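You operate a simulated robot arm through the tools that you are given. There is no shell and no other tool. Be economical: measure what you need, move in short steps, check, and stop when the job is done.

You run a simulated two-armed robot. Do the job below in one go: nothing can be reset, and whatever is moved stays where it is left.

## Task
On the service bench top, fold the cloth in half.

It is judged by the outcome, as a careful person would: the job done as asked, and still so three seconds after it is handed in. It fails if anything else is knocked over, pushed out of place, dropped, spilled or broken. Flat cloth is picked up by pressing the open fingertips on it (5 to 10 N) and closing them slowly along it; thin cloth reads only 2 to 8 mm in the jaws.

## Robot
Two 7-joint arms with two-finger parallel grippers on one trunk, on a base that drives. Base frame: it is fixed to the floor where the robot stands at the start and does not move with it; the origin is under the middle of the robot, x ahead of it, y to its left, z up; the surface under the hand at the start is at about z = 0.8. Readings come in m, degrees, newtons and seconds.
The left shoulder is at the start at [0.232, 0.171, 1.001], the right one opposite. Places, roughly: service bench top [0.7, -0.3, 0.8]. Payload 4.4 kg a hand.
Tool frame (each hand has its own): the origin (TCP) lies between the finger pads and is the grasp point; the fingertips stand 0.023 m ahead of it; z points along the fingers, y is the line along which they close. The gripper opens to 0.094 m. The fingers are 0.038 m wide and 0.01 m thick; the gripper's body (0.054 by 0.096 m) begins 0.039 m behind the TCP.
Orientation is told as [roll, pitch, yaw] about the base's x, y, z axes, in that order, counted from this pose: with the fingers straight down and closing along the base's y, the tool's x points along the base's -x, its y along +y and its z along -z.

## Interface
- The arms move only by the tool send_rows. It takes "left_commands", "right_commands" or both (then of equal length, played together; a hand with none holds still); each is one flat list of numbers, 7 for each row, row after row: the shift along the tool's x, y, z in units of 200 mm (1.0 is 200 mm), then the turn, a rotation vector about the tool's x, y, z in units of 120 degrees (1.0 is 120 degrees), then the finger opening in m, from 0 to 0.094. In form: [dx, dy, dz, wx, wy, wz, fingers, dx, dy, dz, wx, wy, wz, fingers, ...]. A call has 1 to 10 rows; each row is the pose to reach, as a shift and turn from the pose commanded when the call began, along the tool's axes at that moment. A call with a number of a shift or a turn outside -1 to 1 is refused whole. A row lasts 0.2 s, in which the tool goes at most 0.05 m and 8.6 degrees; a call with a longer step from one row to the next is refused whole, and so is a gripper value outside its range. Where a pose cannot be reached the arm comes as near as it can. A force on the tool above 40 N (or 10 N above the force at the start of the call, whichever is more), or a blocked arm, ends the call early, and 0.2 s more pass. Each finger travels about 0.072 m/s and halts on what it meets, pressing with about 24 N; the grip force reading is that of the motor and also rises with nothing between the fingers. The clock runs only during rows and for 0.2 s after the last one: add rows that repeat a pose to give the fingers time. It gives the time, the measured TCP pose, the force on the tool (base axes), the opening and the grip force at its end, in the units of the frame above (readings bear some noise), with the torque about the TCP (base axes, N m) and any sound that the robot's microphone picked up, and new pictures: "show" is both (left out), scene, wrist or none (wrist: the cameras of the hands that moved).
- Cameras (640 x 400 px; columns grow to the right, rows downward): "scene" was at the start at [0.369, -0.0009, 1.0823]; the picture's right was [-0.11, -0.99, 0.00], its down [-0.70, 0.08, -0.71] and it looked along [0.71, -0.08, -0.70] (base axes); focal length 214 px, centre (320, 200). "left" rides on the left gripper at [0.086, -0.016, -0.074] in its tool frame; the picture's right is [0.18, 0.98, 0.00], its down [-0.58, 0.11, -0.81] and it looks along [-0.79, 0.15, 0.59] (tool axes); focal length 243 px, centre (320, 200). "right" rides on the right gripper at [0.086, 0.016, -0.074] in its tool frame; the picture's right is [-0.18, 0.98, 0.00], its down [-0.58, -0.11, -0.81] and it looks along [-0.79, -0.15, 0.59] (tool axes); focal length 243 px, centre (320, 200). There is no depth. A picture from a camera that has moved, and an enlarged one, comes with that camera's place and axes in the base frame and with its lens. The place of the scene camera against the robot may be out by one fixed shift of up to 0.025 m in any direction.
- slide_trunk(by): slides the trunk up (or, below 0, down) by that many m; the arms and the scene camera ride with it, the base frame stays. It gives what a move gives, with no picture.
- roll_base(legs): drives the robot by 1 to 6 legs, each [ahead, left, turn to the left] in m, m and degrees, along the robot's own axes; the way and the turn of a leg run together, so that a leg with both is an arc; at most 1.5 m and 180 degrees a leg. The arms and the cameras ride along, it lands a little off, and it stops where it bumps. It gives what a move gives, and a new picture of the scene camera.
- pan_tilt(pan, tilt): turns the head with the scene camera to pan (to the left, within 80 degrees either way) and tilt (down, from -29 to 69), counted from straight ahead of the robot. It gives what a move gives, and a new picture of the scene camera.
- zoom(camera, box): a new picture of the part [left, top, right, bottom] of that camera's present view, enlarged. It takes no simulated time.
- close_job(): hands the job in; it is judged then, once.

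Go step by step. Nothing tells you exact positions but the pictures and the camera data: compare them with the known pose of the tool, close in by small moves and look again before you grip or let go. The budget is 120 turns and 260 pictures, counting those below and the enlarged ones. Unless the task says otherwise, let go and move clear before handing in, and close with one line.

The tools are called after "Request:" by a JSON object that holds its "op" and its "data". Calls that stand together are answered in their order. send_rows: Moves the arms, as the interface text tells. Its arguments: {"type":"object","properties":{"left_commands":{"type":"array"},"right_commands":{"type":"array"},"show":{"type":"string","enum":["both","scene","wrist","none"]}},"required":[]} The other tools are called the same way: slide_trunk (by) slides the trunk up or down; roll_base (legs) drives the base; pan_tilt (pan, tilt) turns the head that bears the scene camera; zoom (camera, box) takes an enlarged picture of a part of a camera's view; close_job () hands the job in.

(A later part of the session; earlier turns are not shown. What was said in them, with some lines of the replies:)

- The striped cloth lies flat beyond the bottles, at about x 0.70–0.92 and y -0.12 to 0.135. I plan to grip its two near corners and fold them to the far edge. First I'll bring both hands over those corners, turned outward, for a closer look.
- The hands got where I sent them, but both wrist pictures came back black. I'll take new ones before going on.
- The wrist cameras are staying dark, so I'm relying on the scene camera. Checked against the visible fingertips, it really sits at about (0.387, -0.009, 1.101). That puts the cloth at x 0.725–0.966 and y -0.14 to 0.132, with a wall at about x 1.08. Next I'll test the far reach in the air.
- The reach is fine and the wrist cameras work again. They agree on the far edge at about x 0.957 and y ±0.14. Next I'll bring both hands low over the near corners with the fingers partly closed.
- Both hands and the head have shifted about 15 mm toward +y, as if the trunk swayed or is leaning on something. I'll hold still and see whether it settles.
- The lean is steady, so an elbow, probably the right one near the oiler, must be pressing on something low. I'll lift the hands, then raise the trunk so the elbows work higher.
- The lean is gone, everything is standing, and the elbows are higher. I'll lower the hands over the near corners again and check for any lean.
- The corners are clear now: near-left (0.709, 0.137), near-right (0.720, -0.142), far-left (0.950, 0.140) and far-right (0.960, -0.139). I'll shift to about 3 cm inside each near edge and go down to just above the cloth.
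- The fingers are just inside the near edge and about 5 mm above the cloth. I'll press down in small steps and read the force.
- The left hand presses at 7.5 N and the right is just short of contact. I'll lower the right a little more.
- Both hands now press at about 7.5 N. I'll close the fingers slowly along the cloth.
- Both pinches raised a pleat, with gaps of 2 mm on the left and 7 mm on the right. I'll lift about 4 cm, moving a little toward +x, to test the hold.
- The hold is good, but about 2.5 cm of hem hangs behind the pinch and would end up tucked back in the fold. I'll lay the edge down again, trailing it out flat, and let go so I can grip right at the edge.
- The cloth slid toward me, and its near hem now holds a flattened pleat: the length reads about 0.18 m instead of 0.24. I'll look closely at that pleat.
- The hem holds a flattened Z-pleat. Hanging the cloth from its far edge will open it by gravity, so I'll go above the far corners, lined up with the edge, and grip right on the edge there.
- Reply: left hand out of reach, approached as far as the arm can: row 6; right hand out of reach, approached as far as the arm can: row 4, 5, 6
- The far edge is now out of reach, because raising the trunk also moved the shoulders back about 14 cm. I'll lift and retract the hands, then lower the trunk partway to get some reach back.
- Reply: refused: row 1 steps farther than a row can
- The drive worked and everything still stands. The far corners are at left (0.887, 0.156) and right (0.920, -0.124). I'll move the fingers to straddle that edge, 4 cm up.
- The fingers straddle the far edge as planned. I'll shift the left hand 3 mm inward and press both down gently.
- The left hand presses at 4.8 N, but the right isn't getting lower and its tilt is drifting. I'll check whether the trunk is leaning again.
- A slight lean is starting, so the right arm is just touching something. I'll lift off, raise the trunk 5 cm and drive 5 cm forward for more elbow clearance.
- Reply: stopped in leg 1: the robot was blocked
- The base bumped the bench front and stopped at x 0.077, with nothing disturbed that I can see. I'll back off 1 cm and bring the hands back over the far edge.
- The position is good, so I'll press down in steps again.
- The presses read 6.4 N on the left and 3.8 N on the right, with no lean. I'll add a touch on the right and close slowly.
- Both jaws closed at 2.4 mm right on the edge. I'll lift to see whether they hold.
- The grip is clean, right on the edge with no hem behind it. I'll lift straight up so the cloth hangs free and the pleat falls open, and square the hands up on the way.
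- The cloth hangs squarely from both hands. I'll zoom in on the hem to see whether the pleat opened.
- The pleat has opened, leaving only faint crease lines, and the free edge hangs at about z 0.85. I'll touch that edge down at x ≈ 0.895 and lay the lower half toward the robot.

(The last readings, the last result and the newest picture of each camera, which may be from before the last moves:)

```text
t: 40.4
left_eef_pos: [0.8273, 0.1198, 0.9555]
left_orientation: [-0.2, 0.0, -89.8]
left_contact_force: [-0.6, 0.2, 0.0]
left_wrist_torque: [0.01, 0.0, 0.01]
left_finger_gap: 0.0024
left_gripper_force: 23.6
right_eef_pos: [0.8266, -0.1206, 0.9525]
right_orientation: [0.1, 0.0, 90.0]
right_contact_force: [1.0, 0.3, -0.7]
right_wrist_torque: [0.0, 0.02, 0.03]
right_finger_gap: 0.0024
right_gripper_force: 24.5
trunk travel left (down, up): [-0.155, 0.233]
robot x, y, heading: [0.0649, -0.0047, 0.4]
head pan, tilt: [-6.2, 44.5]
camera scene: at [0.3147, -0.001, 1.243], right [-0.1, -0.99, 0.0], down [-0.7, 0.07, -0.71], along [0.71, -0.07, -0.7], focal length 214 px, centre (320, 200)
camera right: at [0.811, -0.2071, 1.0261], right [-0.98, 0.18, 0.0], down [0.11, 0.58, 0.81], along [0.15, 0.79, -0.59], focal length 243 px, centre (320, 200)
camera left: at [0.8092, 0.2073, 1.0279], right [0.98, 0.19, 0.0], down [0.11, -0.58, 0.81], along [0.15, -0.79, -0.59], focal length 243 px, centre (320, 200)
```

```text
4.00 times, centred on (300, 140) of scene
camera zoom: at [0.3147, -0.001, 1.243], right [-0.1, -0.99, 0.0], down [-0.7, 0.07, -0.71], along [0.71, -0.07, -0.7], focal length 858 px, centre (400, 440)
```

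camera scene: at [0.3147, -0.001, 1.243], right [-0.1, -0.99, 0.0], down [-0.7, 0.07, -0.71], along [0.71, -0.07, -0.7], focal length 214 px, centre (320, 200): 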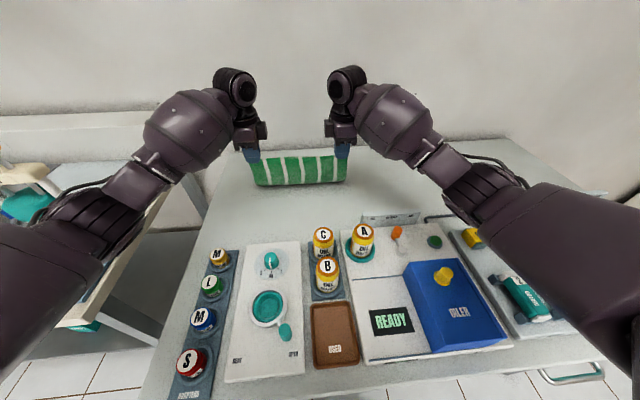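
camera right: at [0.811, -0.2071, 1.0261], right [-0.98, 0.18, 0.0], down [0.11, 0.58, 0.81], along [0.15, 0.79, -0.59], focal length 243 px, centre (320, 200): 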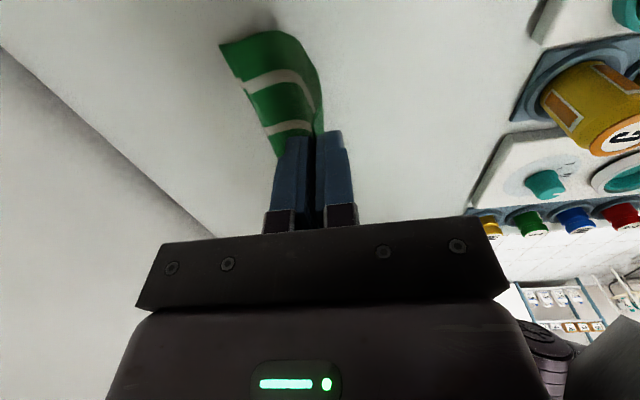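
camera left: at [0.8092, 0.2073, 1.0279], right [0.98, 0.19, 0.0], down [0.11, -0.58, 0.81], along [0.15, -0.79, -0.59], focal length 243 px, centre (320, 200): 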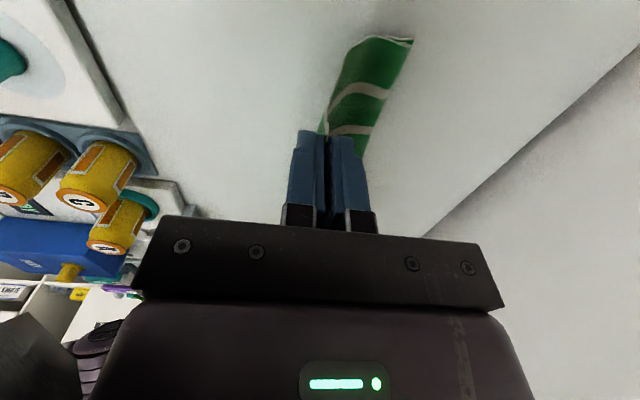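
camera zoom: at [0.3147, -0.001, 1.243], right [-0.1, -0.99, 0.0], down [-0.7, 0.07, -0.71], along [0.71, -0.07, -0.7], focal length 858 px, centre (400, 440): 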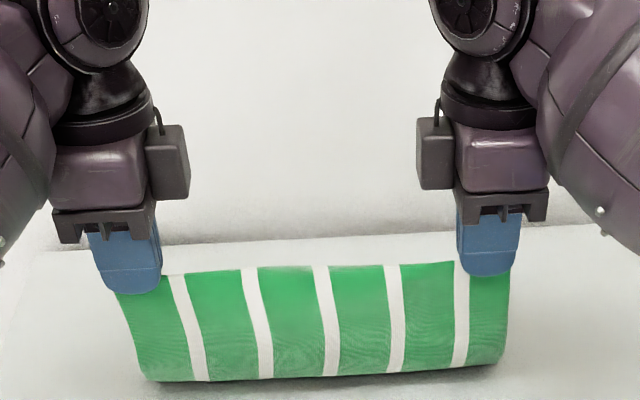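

This is working well: the lower half lies flat with its free edge straight at x ≈ 0.904. I'll finish laying to the fold line at about x 0.784, then bring the held edge back over toward +x.

Request:
{"op": "send_rows", "data": {"left_commands": [0, -0.11, 0.07, 0, 0, 0, 0, 0, -0.185, 0.12, 0, 0, 0, 0, 0, -0.185, 0.125, 0, 0, 0, 0, 0, -0.135, 0.145, 0, 0, 0, 0, 0, -0.035, 0.185, 0, 0, 0, 0, 0, 0.065, 0.26, 0, 0, 0, 0, 0, 0.165, 0.355, 0, 0, 0, 0], "right_commands": [0, 0.11, 0.07, 0, 0, 0, 0, 0, 0.185, 0.12, 0, 0, 0, 0, 0, 0.185, 0.125, 0, 0, 0, 0, 0, 0.135, 0.145, 0, 0, 0, 0, 0, 0.035, 0.185, 0, 0, 0, 0, 0, -0.065, 0.26, 0, 0, 0, 0, 0, -0.165, 0.355, 0, 0, 0, 0], "show": "both"}}

Request:
{"op": "zoom", "data": {"camera": "scene", "box": [220, 100, 380, 200]}}

```text
t: 42.0
left_eef_pos: [0.8607, 0.1185, 0.8831]
left_orientation: [0.0, 0.0, -89.8]
left_contact_force: [1.0, 0.4, 0.3]
left_wrist_torque: [0.01, 0.01, 0.05]
left_finger_gap: 0.0026
left_gripper_force: 24.5
right_eef_pos: [0.8606, -0.1182, 0.8804]
right_orientation: [0.1, 0.0, 90.1]
right_contact_force: [-0.1, 0.0, -0.7]
right_wrist_torque: [0.0, 0.03, 0.03]
right_finger_gap: 0.0024
right_gripper_force: 24.4
trunk travel left (down, up): [-0.155, 0.233]
robot x, y, heading: [0.065, -0.0026, 0.4]
head pan, tilt: [-6.2, 44.5]
camera scene: at [0.3154, -0.0011, 1.2426], right [-0.1, -0.99, 0.0], down [-0.7, 0.07, -0.71], along [0.71, -0.07, -0.7], focal length 214 px, centre (320, 200)
camera right: at [0.8447, -0.2065, 0.9544], right [-0.98, 0.18, 0.0], down [0.11, 0.58, 0.81], along [0.15, 0.79, -0.59], focal length 243 px, centre (320, 200)
camera left: at [0.843, 0.2057, 0.9572], right [0.98, 0.19, 0.0], down [0.11, -0.58, 0.81], along [0.15, -0.79, -0.59], focal length 243 px, centre (320, 200)
```

scene: 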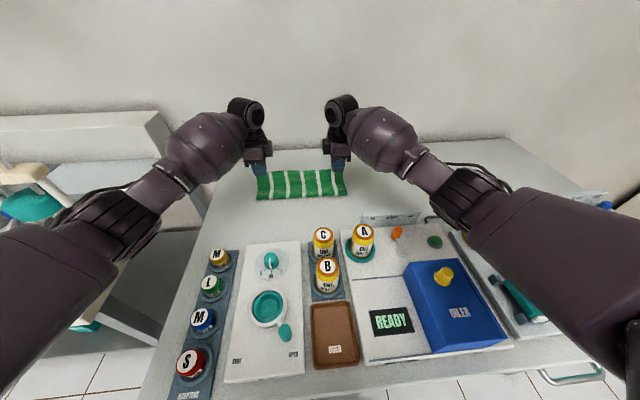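
right: 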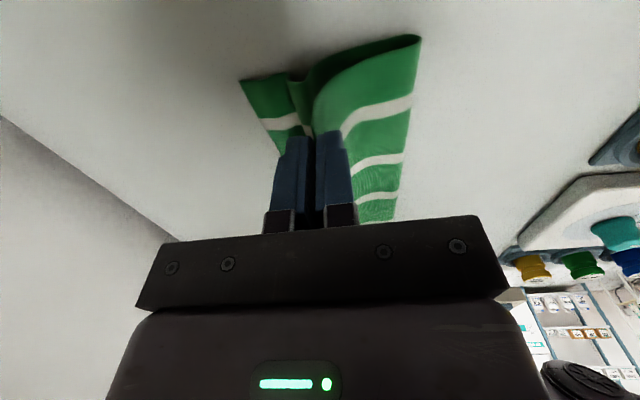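
left: 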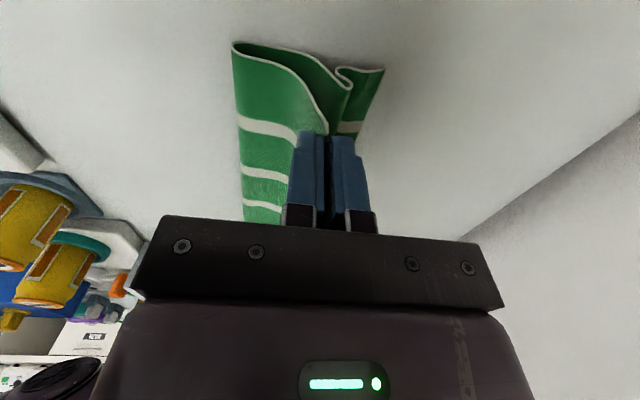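

```text
4.00 times, centred on (300, 150) of scene
camera zoom: at [0.3154, -0.0011, 1.2426], right [-0.1, -0.99, 0.0], down [-0.7, 0.07, -0.71], along [0.71, -0.07, -0.7], focal length 858 px, centre (400, 400)
```

zoom: 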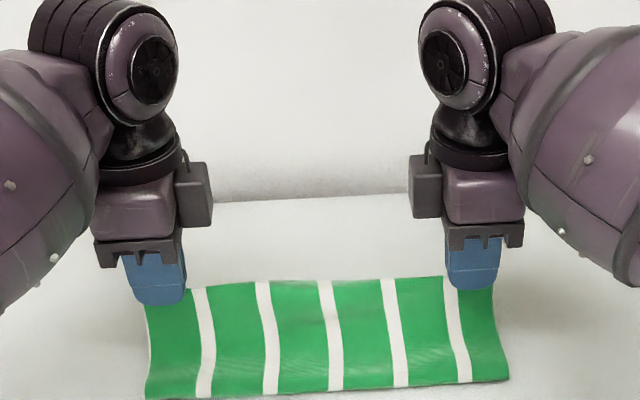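

The held edge came over, but the lower layer has a bump along its old crease. I'll swing the edge back and pull it gently toward the robot to flatten the lower layer before trying again.

Request:
{"op": "send_rows", "data": {"left_commands": [0, -0.1, -0.12, 0, 0, 0, 0, 0, -0.25, -0.22, 0, 0, 0, 0, 0, -0.4, -0.26, 0, 0, 0, 0, 0, -0.55, -0.24, 0, 0, 0, 0, 0, -0.65, -0.2, 0, 0, 0, 0, 0, -0.73, -0.15, 0, 0, 0, 0, 0, -0.78, -0.11, 0, 0, 0, 0], "right_commands": [0, 0.1, -0.12, 0, 0, 0, 0, 0, 0.25, -0.22, 0, 0, 0, 0, 0, 0.4, -0.26, 0, 0, 0, 0, 0, 0.55, -0.24, 0, 0, 0, 0, 0, 0.65, -0.2, 0, 0, 0, 0, 0, 0.73, -0.15, 0, 0, 0, 0, 0, 0.78, -0.11, 0, 0, 0, 0], "show": "both"}}

Request:
{"op": "zoom", "data": {"camera": "scene", "box": [220, 120, 380, 220]}}

```text
t: 43.6
left_eef_pos: [0.7033, 0.1182, 0.9053]
left_orientation: [0.0, 0.0, -89.8]
left_contact_force: [-0.8, 0.6, -0.4]
left_wrist_torque: [0.02, -0.03, 0.04]
left_finger_gap: 0.0025
left_gripper_force: 24.3
right_eef_pos: [0.7027, -0.1219, 0.9032]
right_orientation: [0.1, 0.0, 90.1]
right_contact_force: [0.7, 0.2, 0.7]
right_wrist_torque: [-0.02, 0.01, 0.05]
right_finger_gap: 0.0024
right_gripper_force: 24.5
trunk travel left (down, up): [-0.155, 0.233]
robot x, y, heading: [0.0626, -0.0025, 0.6]
head pan, tilt: [-6.2, 44.5]
camera scene: at [0.3145, -0.0011, 1.2431], right [-0.1, -0.99, 0.0], down [-0.7, 0.07, -0.71], along [0.71, -0.07, -0.7], focal length 214 px, centre (320, 200)
camera right: at [0.6865, -0.2089, 0.9772], right [-0.98, 0.18, 0.0], down [0.11, 0.58, 0.81], along [0.15, 0.79, -0.59], focal length 243 px, centre (320, 200)
camera left: at [0.6859, 0.206, 0.9794], right [0.98, 0.19, 0.0], down [0.11, -0.58, 0.81], along [0.15, -0.79, -0.59], focal length 243 px, centre (320, 200)
```

scene: 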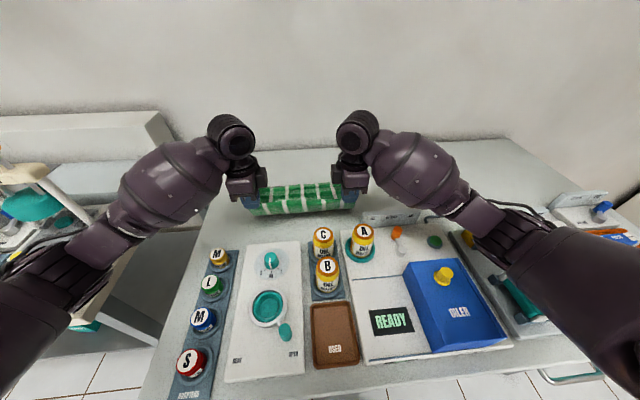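
right: 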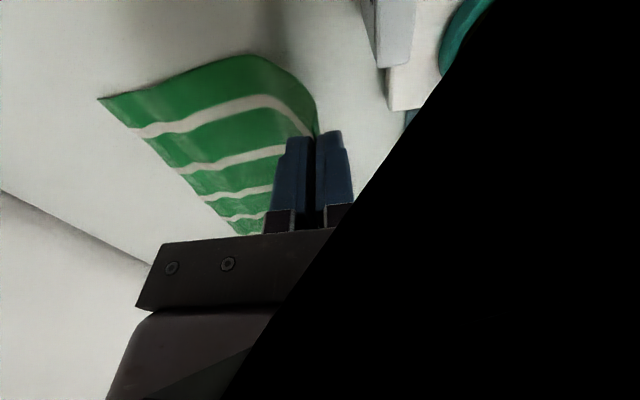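
left: 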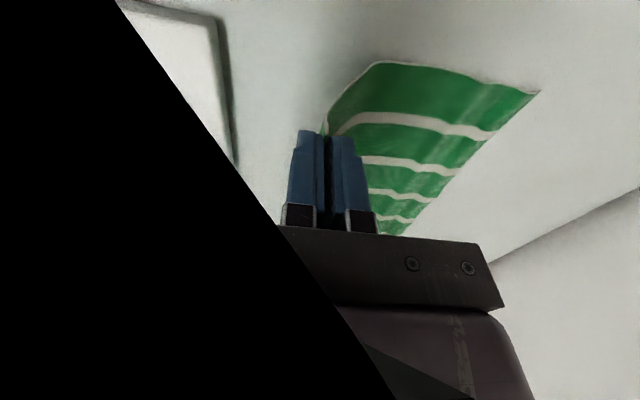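

```text
4.00 times, centred on (300, 170) of scene
camera zoom: at [0.3145, -0.0011, 1.2431], right [-0.1, -0.99, 0.0], down [-0.7, 0.07, -0.71], along [0.71, -0.07, -0.7], focal length 858 px, centre (400, 320)
```

zoom: 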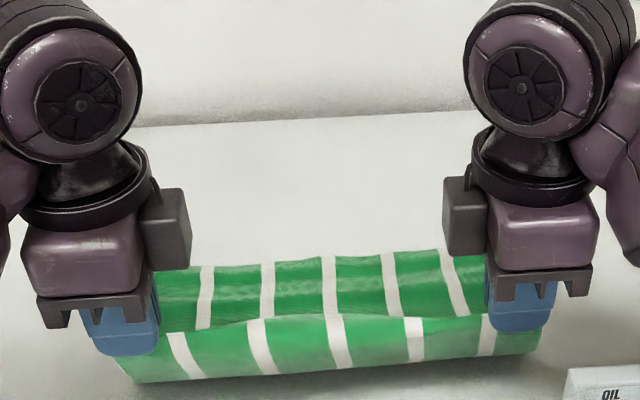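

The lower layer is flat again apart from faint ripples, and its free edge now sits at x ≈ 0.874. I'll fold again with a tauter arc, bringing the held edge to that line.

Request:
{"op": "send_rows", "data": {"left_commands": [0, 0.085, -0.09, 0, 0, 0, 0, 0, 0.185, -0.145, 0, 0, 0, 0, 0, 0.255, -0.155, 0, 0, 0, 0, 0, 0.4, -0.135, 0, 0, 0, 0, 0, 0.535, -0.08, 0, 0, 0, 0, 0, 0.65, 0.01, 0, 0, 0, 0, 0, 0.74, 0.125, 0, 0, 0, 0, 0, 0.795, 0.26, 0, 0, 0, 0], "right_commands": [0, -0.085, -0.09, 0, 0, 0, 0, 0, -0.185, -0.145, 0, 0, 0, 0, 0, -0.255, -0.155, 0, 0, 0, 0, 0, -0.4, -0.135, 0, 0, 0, 0, 0, -0.535, -0.08, 0, 0, 0, 0, 0, -0.65, 0.01, 0, 0, 0, 0, 0, -0.74, 0.125, 0, 0, 0, 0, 0, -0.795, 0.26, 0, 0, 0, 0], "show": "both"}}

Request:
{"op": "zoom", "data": {"camera": "scene", "box": [220, 110, 380, 210]}}

```text
t: 45.4
left_eef_pos: [0.8615, 0.1214, 0.8498]
left_orientation: [-0.1, -0.1, -89.9]
left_contact_force: [0.8, -0.6, -0.5]
left_wrist_torque: [-0.01, 0.01, -0.02]
left_finger_gap: 0.0024
left_gripper_force: 23.7
right_eef_pos: [0.8628, -0.1208, 0.8521]
right_orientation: [0.2, 0.1, 90.1]
right_contact_force: [-0.5, 0.8, 0.4]
right_wrist_torque: [-0.03, 0.02, 0.01]
right_finger_gap: 0.0025
right_gripper_force: 24.0
trunk travel left (down, up): [-0.155, 0.233]
robot x, y, heading: [0.064, -0.0005, 0.2]
head pan, tilt: [-6.2, 44.5]
camera scene: at [0.3155, -0.0011, 1.2426], right [-0.1, -0.99, 0.0], down [-0.7, 0.07, -0.71], along [0.71, -0.07, -0.7], focal length 214 px, centre (320, 200)
camera right: at [0.8473, -0.2083, 0.9262], right [-0.98, 0.18, 0.0], down [0.11, 0.58, 0.81], along [0.15, 0.79, -0.59], focal length 243 px, centre (320, 200)
camera left: at [0.8443, 0.2072, 0.9233], right [0.98, 0.19, 0.0], down [0.11, -0.58, 0.81], along [0.15, -0.79, -0.59], focal length 243 px, centre (320, 200)
```

scene: 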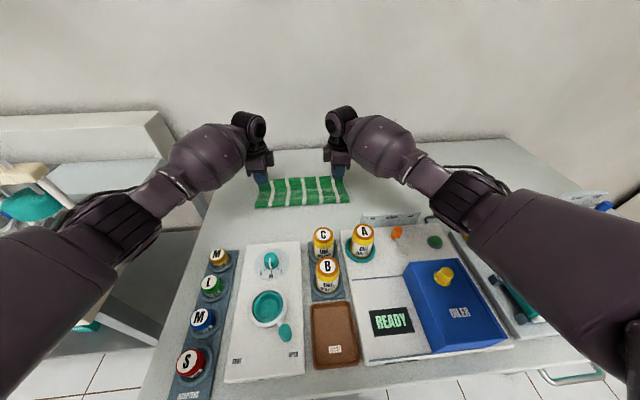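
right: 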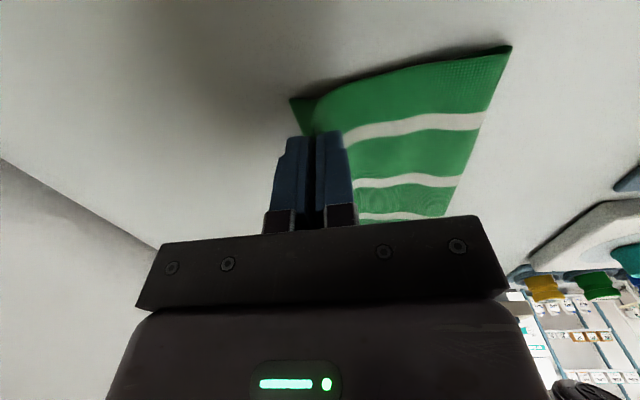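
left: 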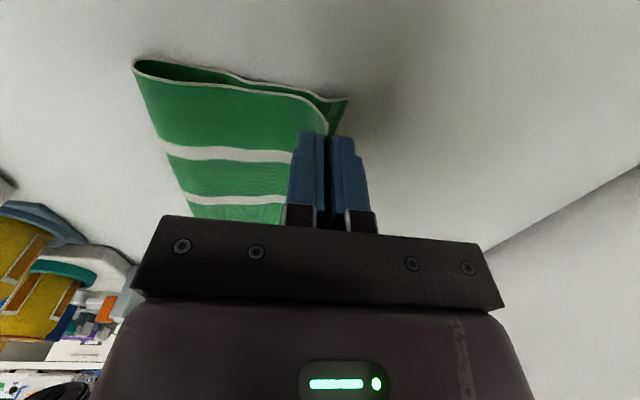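

```text
4.00 times, centred on (300, 160) of scene
camera zoom: at [0.3155, -0.0011, 1.2426], right [-0.1, -0.99, 0.0], down [-0.7, 0.07, -0.71], along [0.71, -0.07, -0.7], focal length 858 px, centre (400, 360)
```

zoom: 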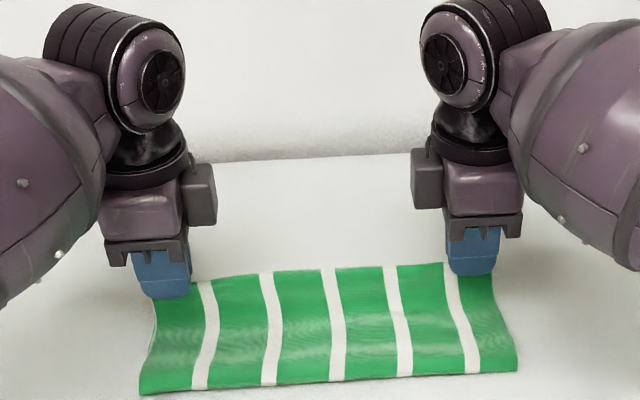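

The fold is lying nicely, with the lower free edge at x ≈ 0.875 and the fold line at about 0.766. I'll lower the held edge onto it, open a little, and leave upward with a nudge toward +x so the gripped lip falls outward.

Request:
{"op": "send_rows", "data": {"left_commands": [0, 0.012, 0.05, 0, 0, 0, 0, 0, 0.012, 0.1, 0, 0, 0, 0, 0, 0.012, 0.105, 0, 0, 0, 0, 0, 0.012, 0.105, 0, 0, 0, 0.008, 0, 0.012, 0.105, 0, 0, 0, 0.016, 0, 0.03, 0.09, 0, 0, 0, 0.016, 0, 0.055, 0.06, 0, 0, 0, 0.016, 0, 0.085, 0.01, 0, 0, 0, 0.016, 0, 0.11, -0.06, 0, 0, 0, 0.02, 0, 0.11, -0.2, 0, 0, 0, 0.02], "right_commands": [0, -0.012, 0.05, 0, 0, 0, 0, 0, -0.012, 0.1, 0, 0, 0, 0, 0, -0.012, 0.112, 0, 0, 0, 0, 0, -0.012, 0.112, 0, 0, 0, 0.008, 0, -0.012, 0.112, 0, 0, 0, 0.016, 0, -0.03, 0.095, 0, 0, 0, 0.016, 0, -0.055, 0.065, 0, 0, 0, 0.016, 0, -0.085, 0.01, 0, 0, 0, 0.016, 0, -0.11, -0.06, 0, 0, 0, 0.02, 0, -0.11, -0.2, 0, 0, 0, 0.02], "show": "both"}}

Request:
{"op": "zoom", "data": {"camera": "scene", "box": [220, 110, 380, 210]}}

```text
t: 47.6
left_eef_pos: [0.8841, 0.1192, 0.8956]
left_orientation: [0.1, -0.1, -89.9]
left_contact_force: [-0.5, 0.2, -0.5]
left_wrist_torque: [0.0, -0.02, 0.01]
left_finger_gap: 0.0201
left_gripper_force: 0.0
right_eef_pos: [0.8831, -0.1199, 0.8927]
right_orientation: [-0.1, 0.0, 90.0]
right_contact_force: [-0.4, -0.3, -0.6]
right_wrist_torque: [0.0, 0.01, 0.01]
right_finger_gap: 0.02
right_gripper_force: 0.1
trunk travel left (down, up): [-0.155, 0.233]
robot x, y, heading: [0.0658, -0.0001, 0.5]
head pan, tilt: [-6.2, 44.5]
camera scene: at [0.313, -0.0012, 1.2437], right [-0.1, -0.99, 0.0], down [-0.7, 0.07, -0.71], along [0.71, -0.07, -0.7], focal length 214 px, centre (320, 200)
camera right: at [0.8676, -0.2082, 0.9676], right [-0.98, 0.18, 0.0], down [0.11, 0.58, 0.81], along [0.15, 0.79, -0.59], focal length 243 px, centre (320, 200)
camera left: at [0.8668, 0.2067, 0.9693], right [0.98, 0.19, 0.0], down [0.11, -0.58, 0.81], along [0.15, -0.79, -0.59], focal length 243 px, centre (320, 200)
```

scene: 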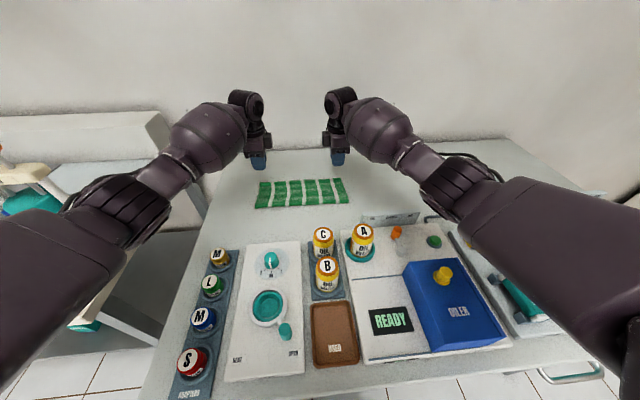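
right: 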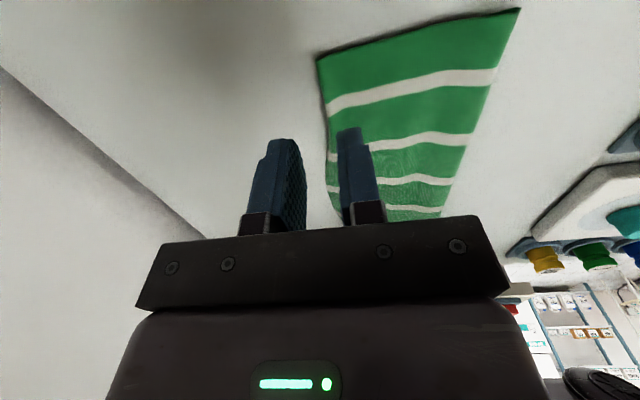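
left: 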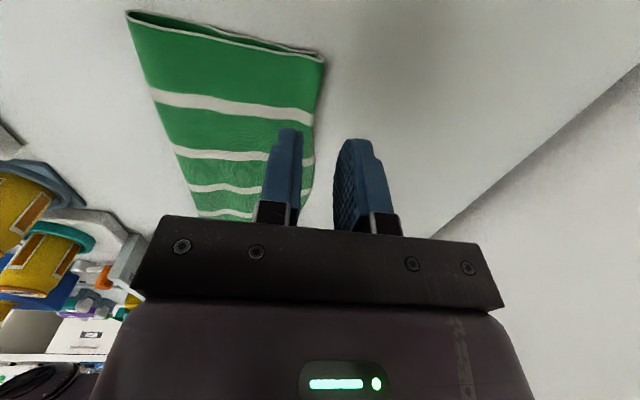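

```text
4.00 times, centred on (300, 160) of scene
camera zoom: at [0.313, -0.0012, 1.2437], right [-0.1, -0.99, 0.0], down [-0.7, 0.07, -0.71], along [0.71, -0.07, -0.7], focal length 858 px, centre (400, 360)
```

zoom: 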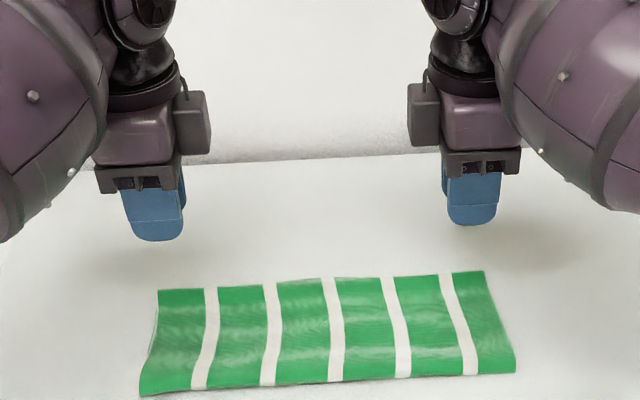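

That's a clean fold in half, with the edges stacked and the gripped lip lying flat. I'll check the edge alignment up close and move the hands clear.

Request:
{"op": "zoom", "data": {"camera": "left", "box": [110, 0, 350, 150]}}

Request:
{"op": "zoom", "data": {"camera": "right", "box": [290, 0, 530, 150]}}

Request:
{"op": "send_rows", "data": {"left_commands": [0.03, 0, -0.15, 0, 0, 0, 0.02, 0.06, 0, -0.3, 0, 0, 0, 0.02, 0.1, 0, -0.5, 0, 0, 0, 0.02, 0.15, 0, -0.7, 0, 0, 0, 0.02, 0.15, 0, -0.7, 0, 0, 0, 0.02, 0.15, 0, -0.7, 0, 0, 0, 0.02], "right_commands": [0.03, 0, -0.15, 0, 0, 0, 0.02, 0.06, 0, -0.3, 0, 0, 0, 0.02, 0.1, 0, -0.5, 0, 0, 0, 0.02, 0.15, 0, -0.7, 0, 0, 0, 0.02, 0.15, 0, -0.7, 0, 0, 0, 0.02, 0.15, 0, -0.7, 0, 0, 0, 0.02], "show": "both"}}

```text
2.67 times, centred on (230, 75) of left
camera zoom: at [0.8668, 0.2067, 0.9693], right [0.98, 0.19, 0.0], down [0.11, -0.58, 0.81], along [0.15, -0.79, -0.59], focal length 647 px, centre (560, 533)
```

zoom: 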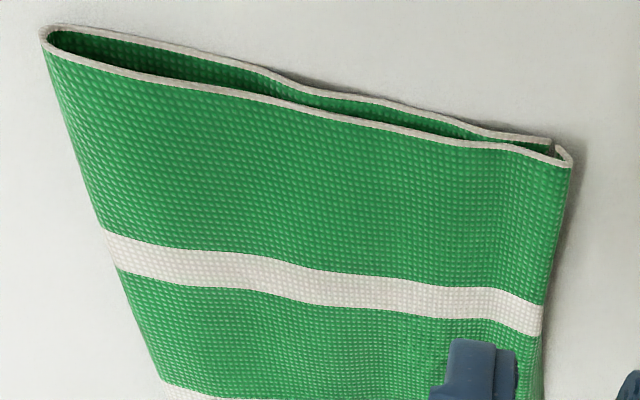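

```text
2.67 times, centred on (410, 75) of right
camera zoom: at [0.8676, -0.2082, 0.9676], right [-0.98, 0.18, 0.0], down [0.11, 0.58, 0.81], along [0.15, 0.79, -0.59], focal length 647 px, centre (80, 533)
```

zoom: 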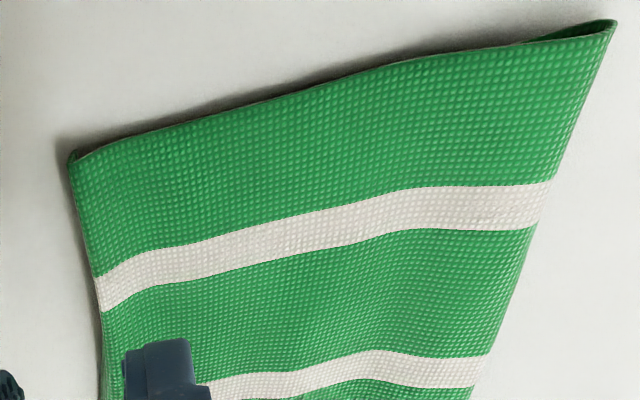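

```text
t: 49.0
left_eef_pos: [0.8867, 0.1514, 1.0348]
left_orientation: [-0.1, 0.0, -89.8]
left_contact_force: [-1.4, -0.2, 0.4]
left_wrist_torque: [0.01, -0.03, 0.05]
left_finger_gap: 0.0203
left_gripper_force: 0.0
right_eef_pos: [0.8838, -0.1509, 1.0322]
right_orientation: [0.1, 0.0, 90.0]
right_contact_force: [-0.8, 1.2, 0.4]
right_wrist_torque: [-0.03, -0.02, -0.02]
right_finger_gap: 0.02
right_gripper_force: 0.2
trunk travel left (down, up): [-0.155, 0.233]
robot x, y, heading: [0.0681, -0.0047, 0.4]
head pan, tilt: [-6.2, 44.5]
camera scene: at [0.3139, -0.0011, 1.2432], right [-0.1, -0.99, 0.0], down [-0.7, 0.07, -0.71], along [0.71, -0.07, -0.7], focal length 214 px, centre (320, 200)
camera right: at [0.868, -0.2386, 1.107], right [-0.98, 0.18, 0.0], down [0.11, 0.58, 0.81], along [0.15, 0.79, -0.59], focal length 243 px, centre (320, 200)
camera left: at [0.8678, 0.2382, 1.1093], right [0.98, 0.19, 0.0], down [0.11, -0.58, 0.81], along [0.15, -0.79, -0.59], focal length 243 px, centre (320, 200)
```

scene: 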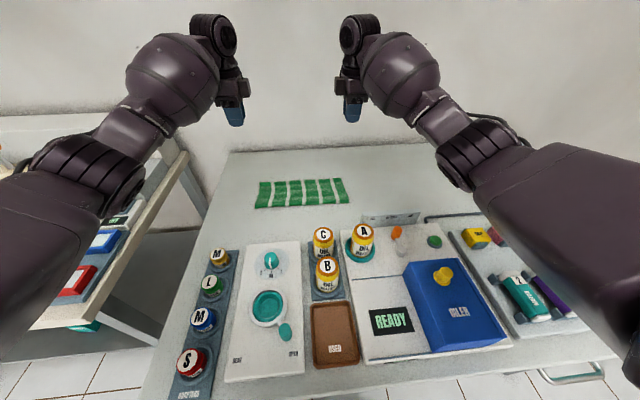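
right: 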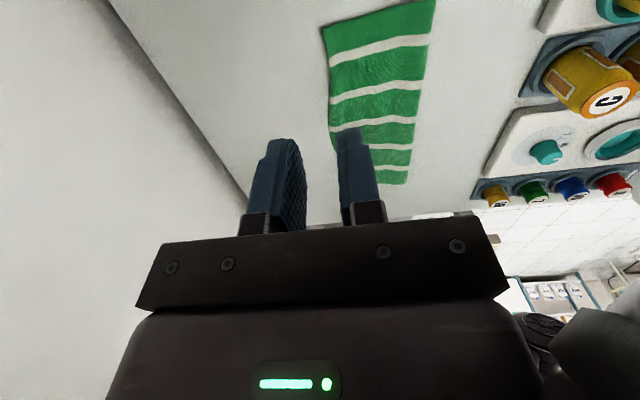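
left: 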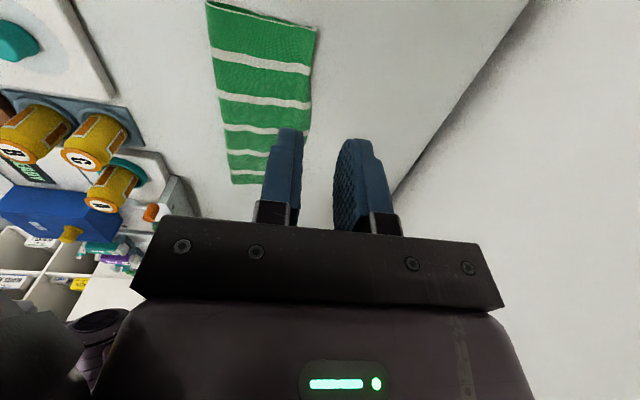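

The cloth lies folded in half with its edges matching to within a few millimetres. Everything else is standing in place and both hands are clear, so I'm handing it in.

Request:
{"op": "close_job", "data": {}}

```text
The job is handed in.
```

The cloth is folded in half on the service bench, its edges matching to within a few millimetres. The base bumped the front of the bench once, but in the last pictures everything else was still standing where it had been.
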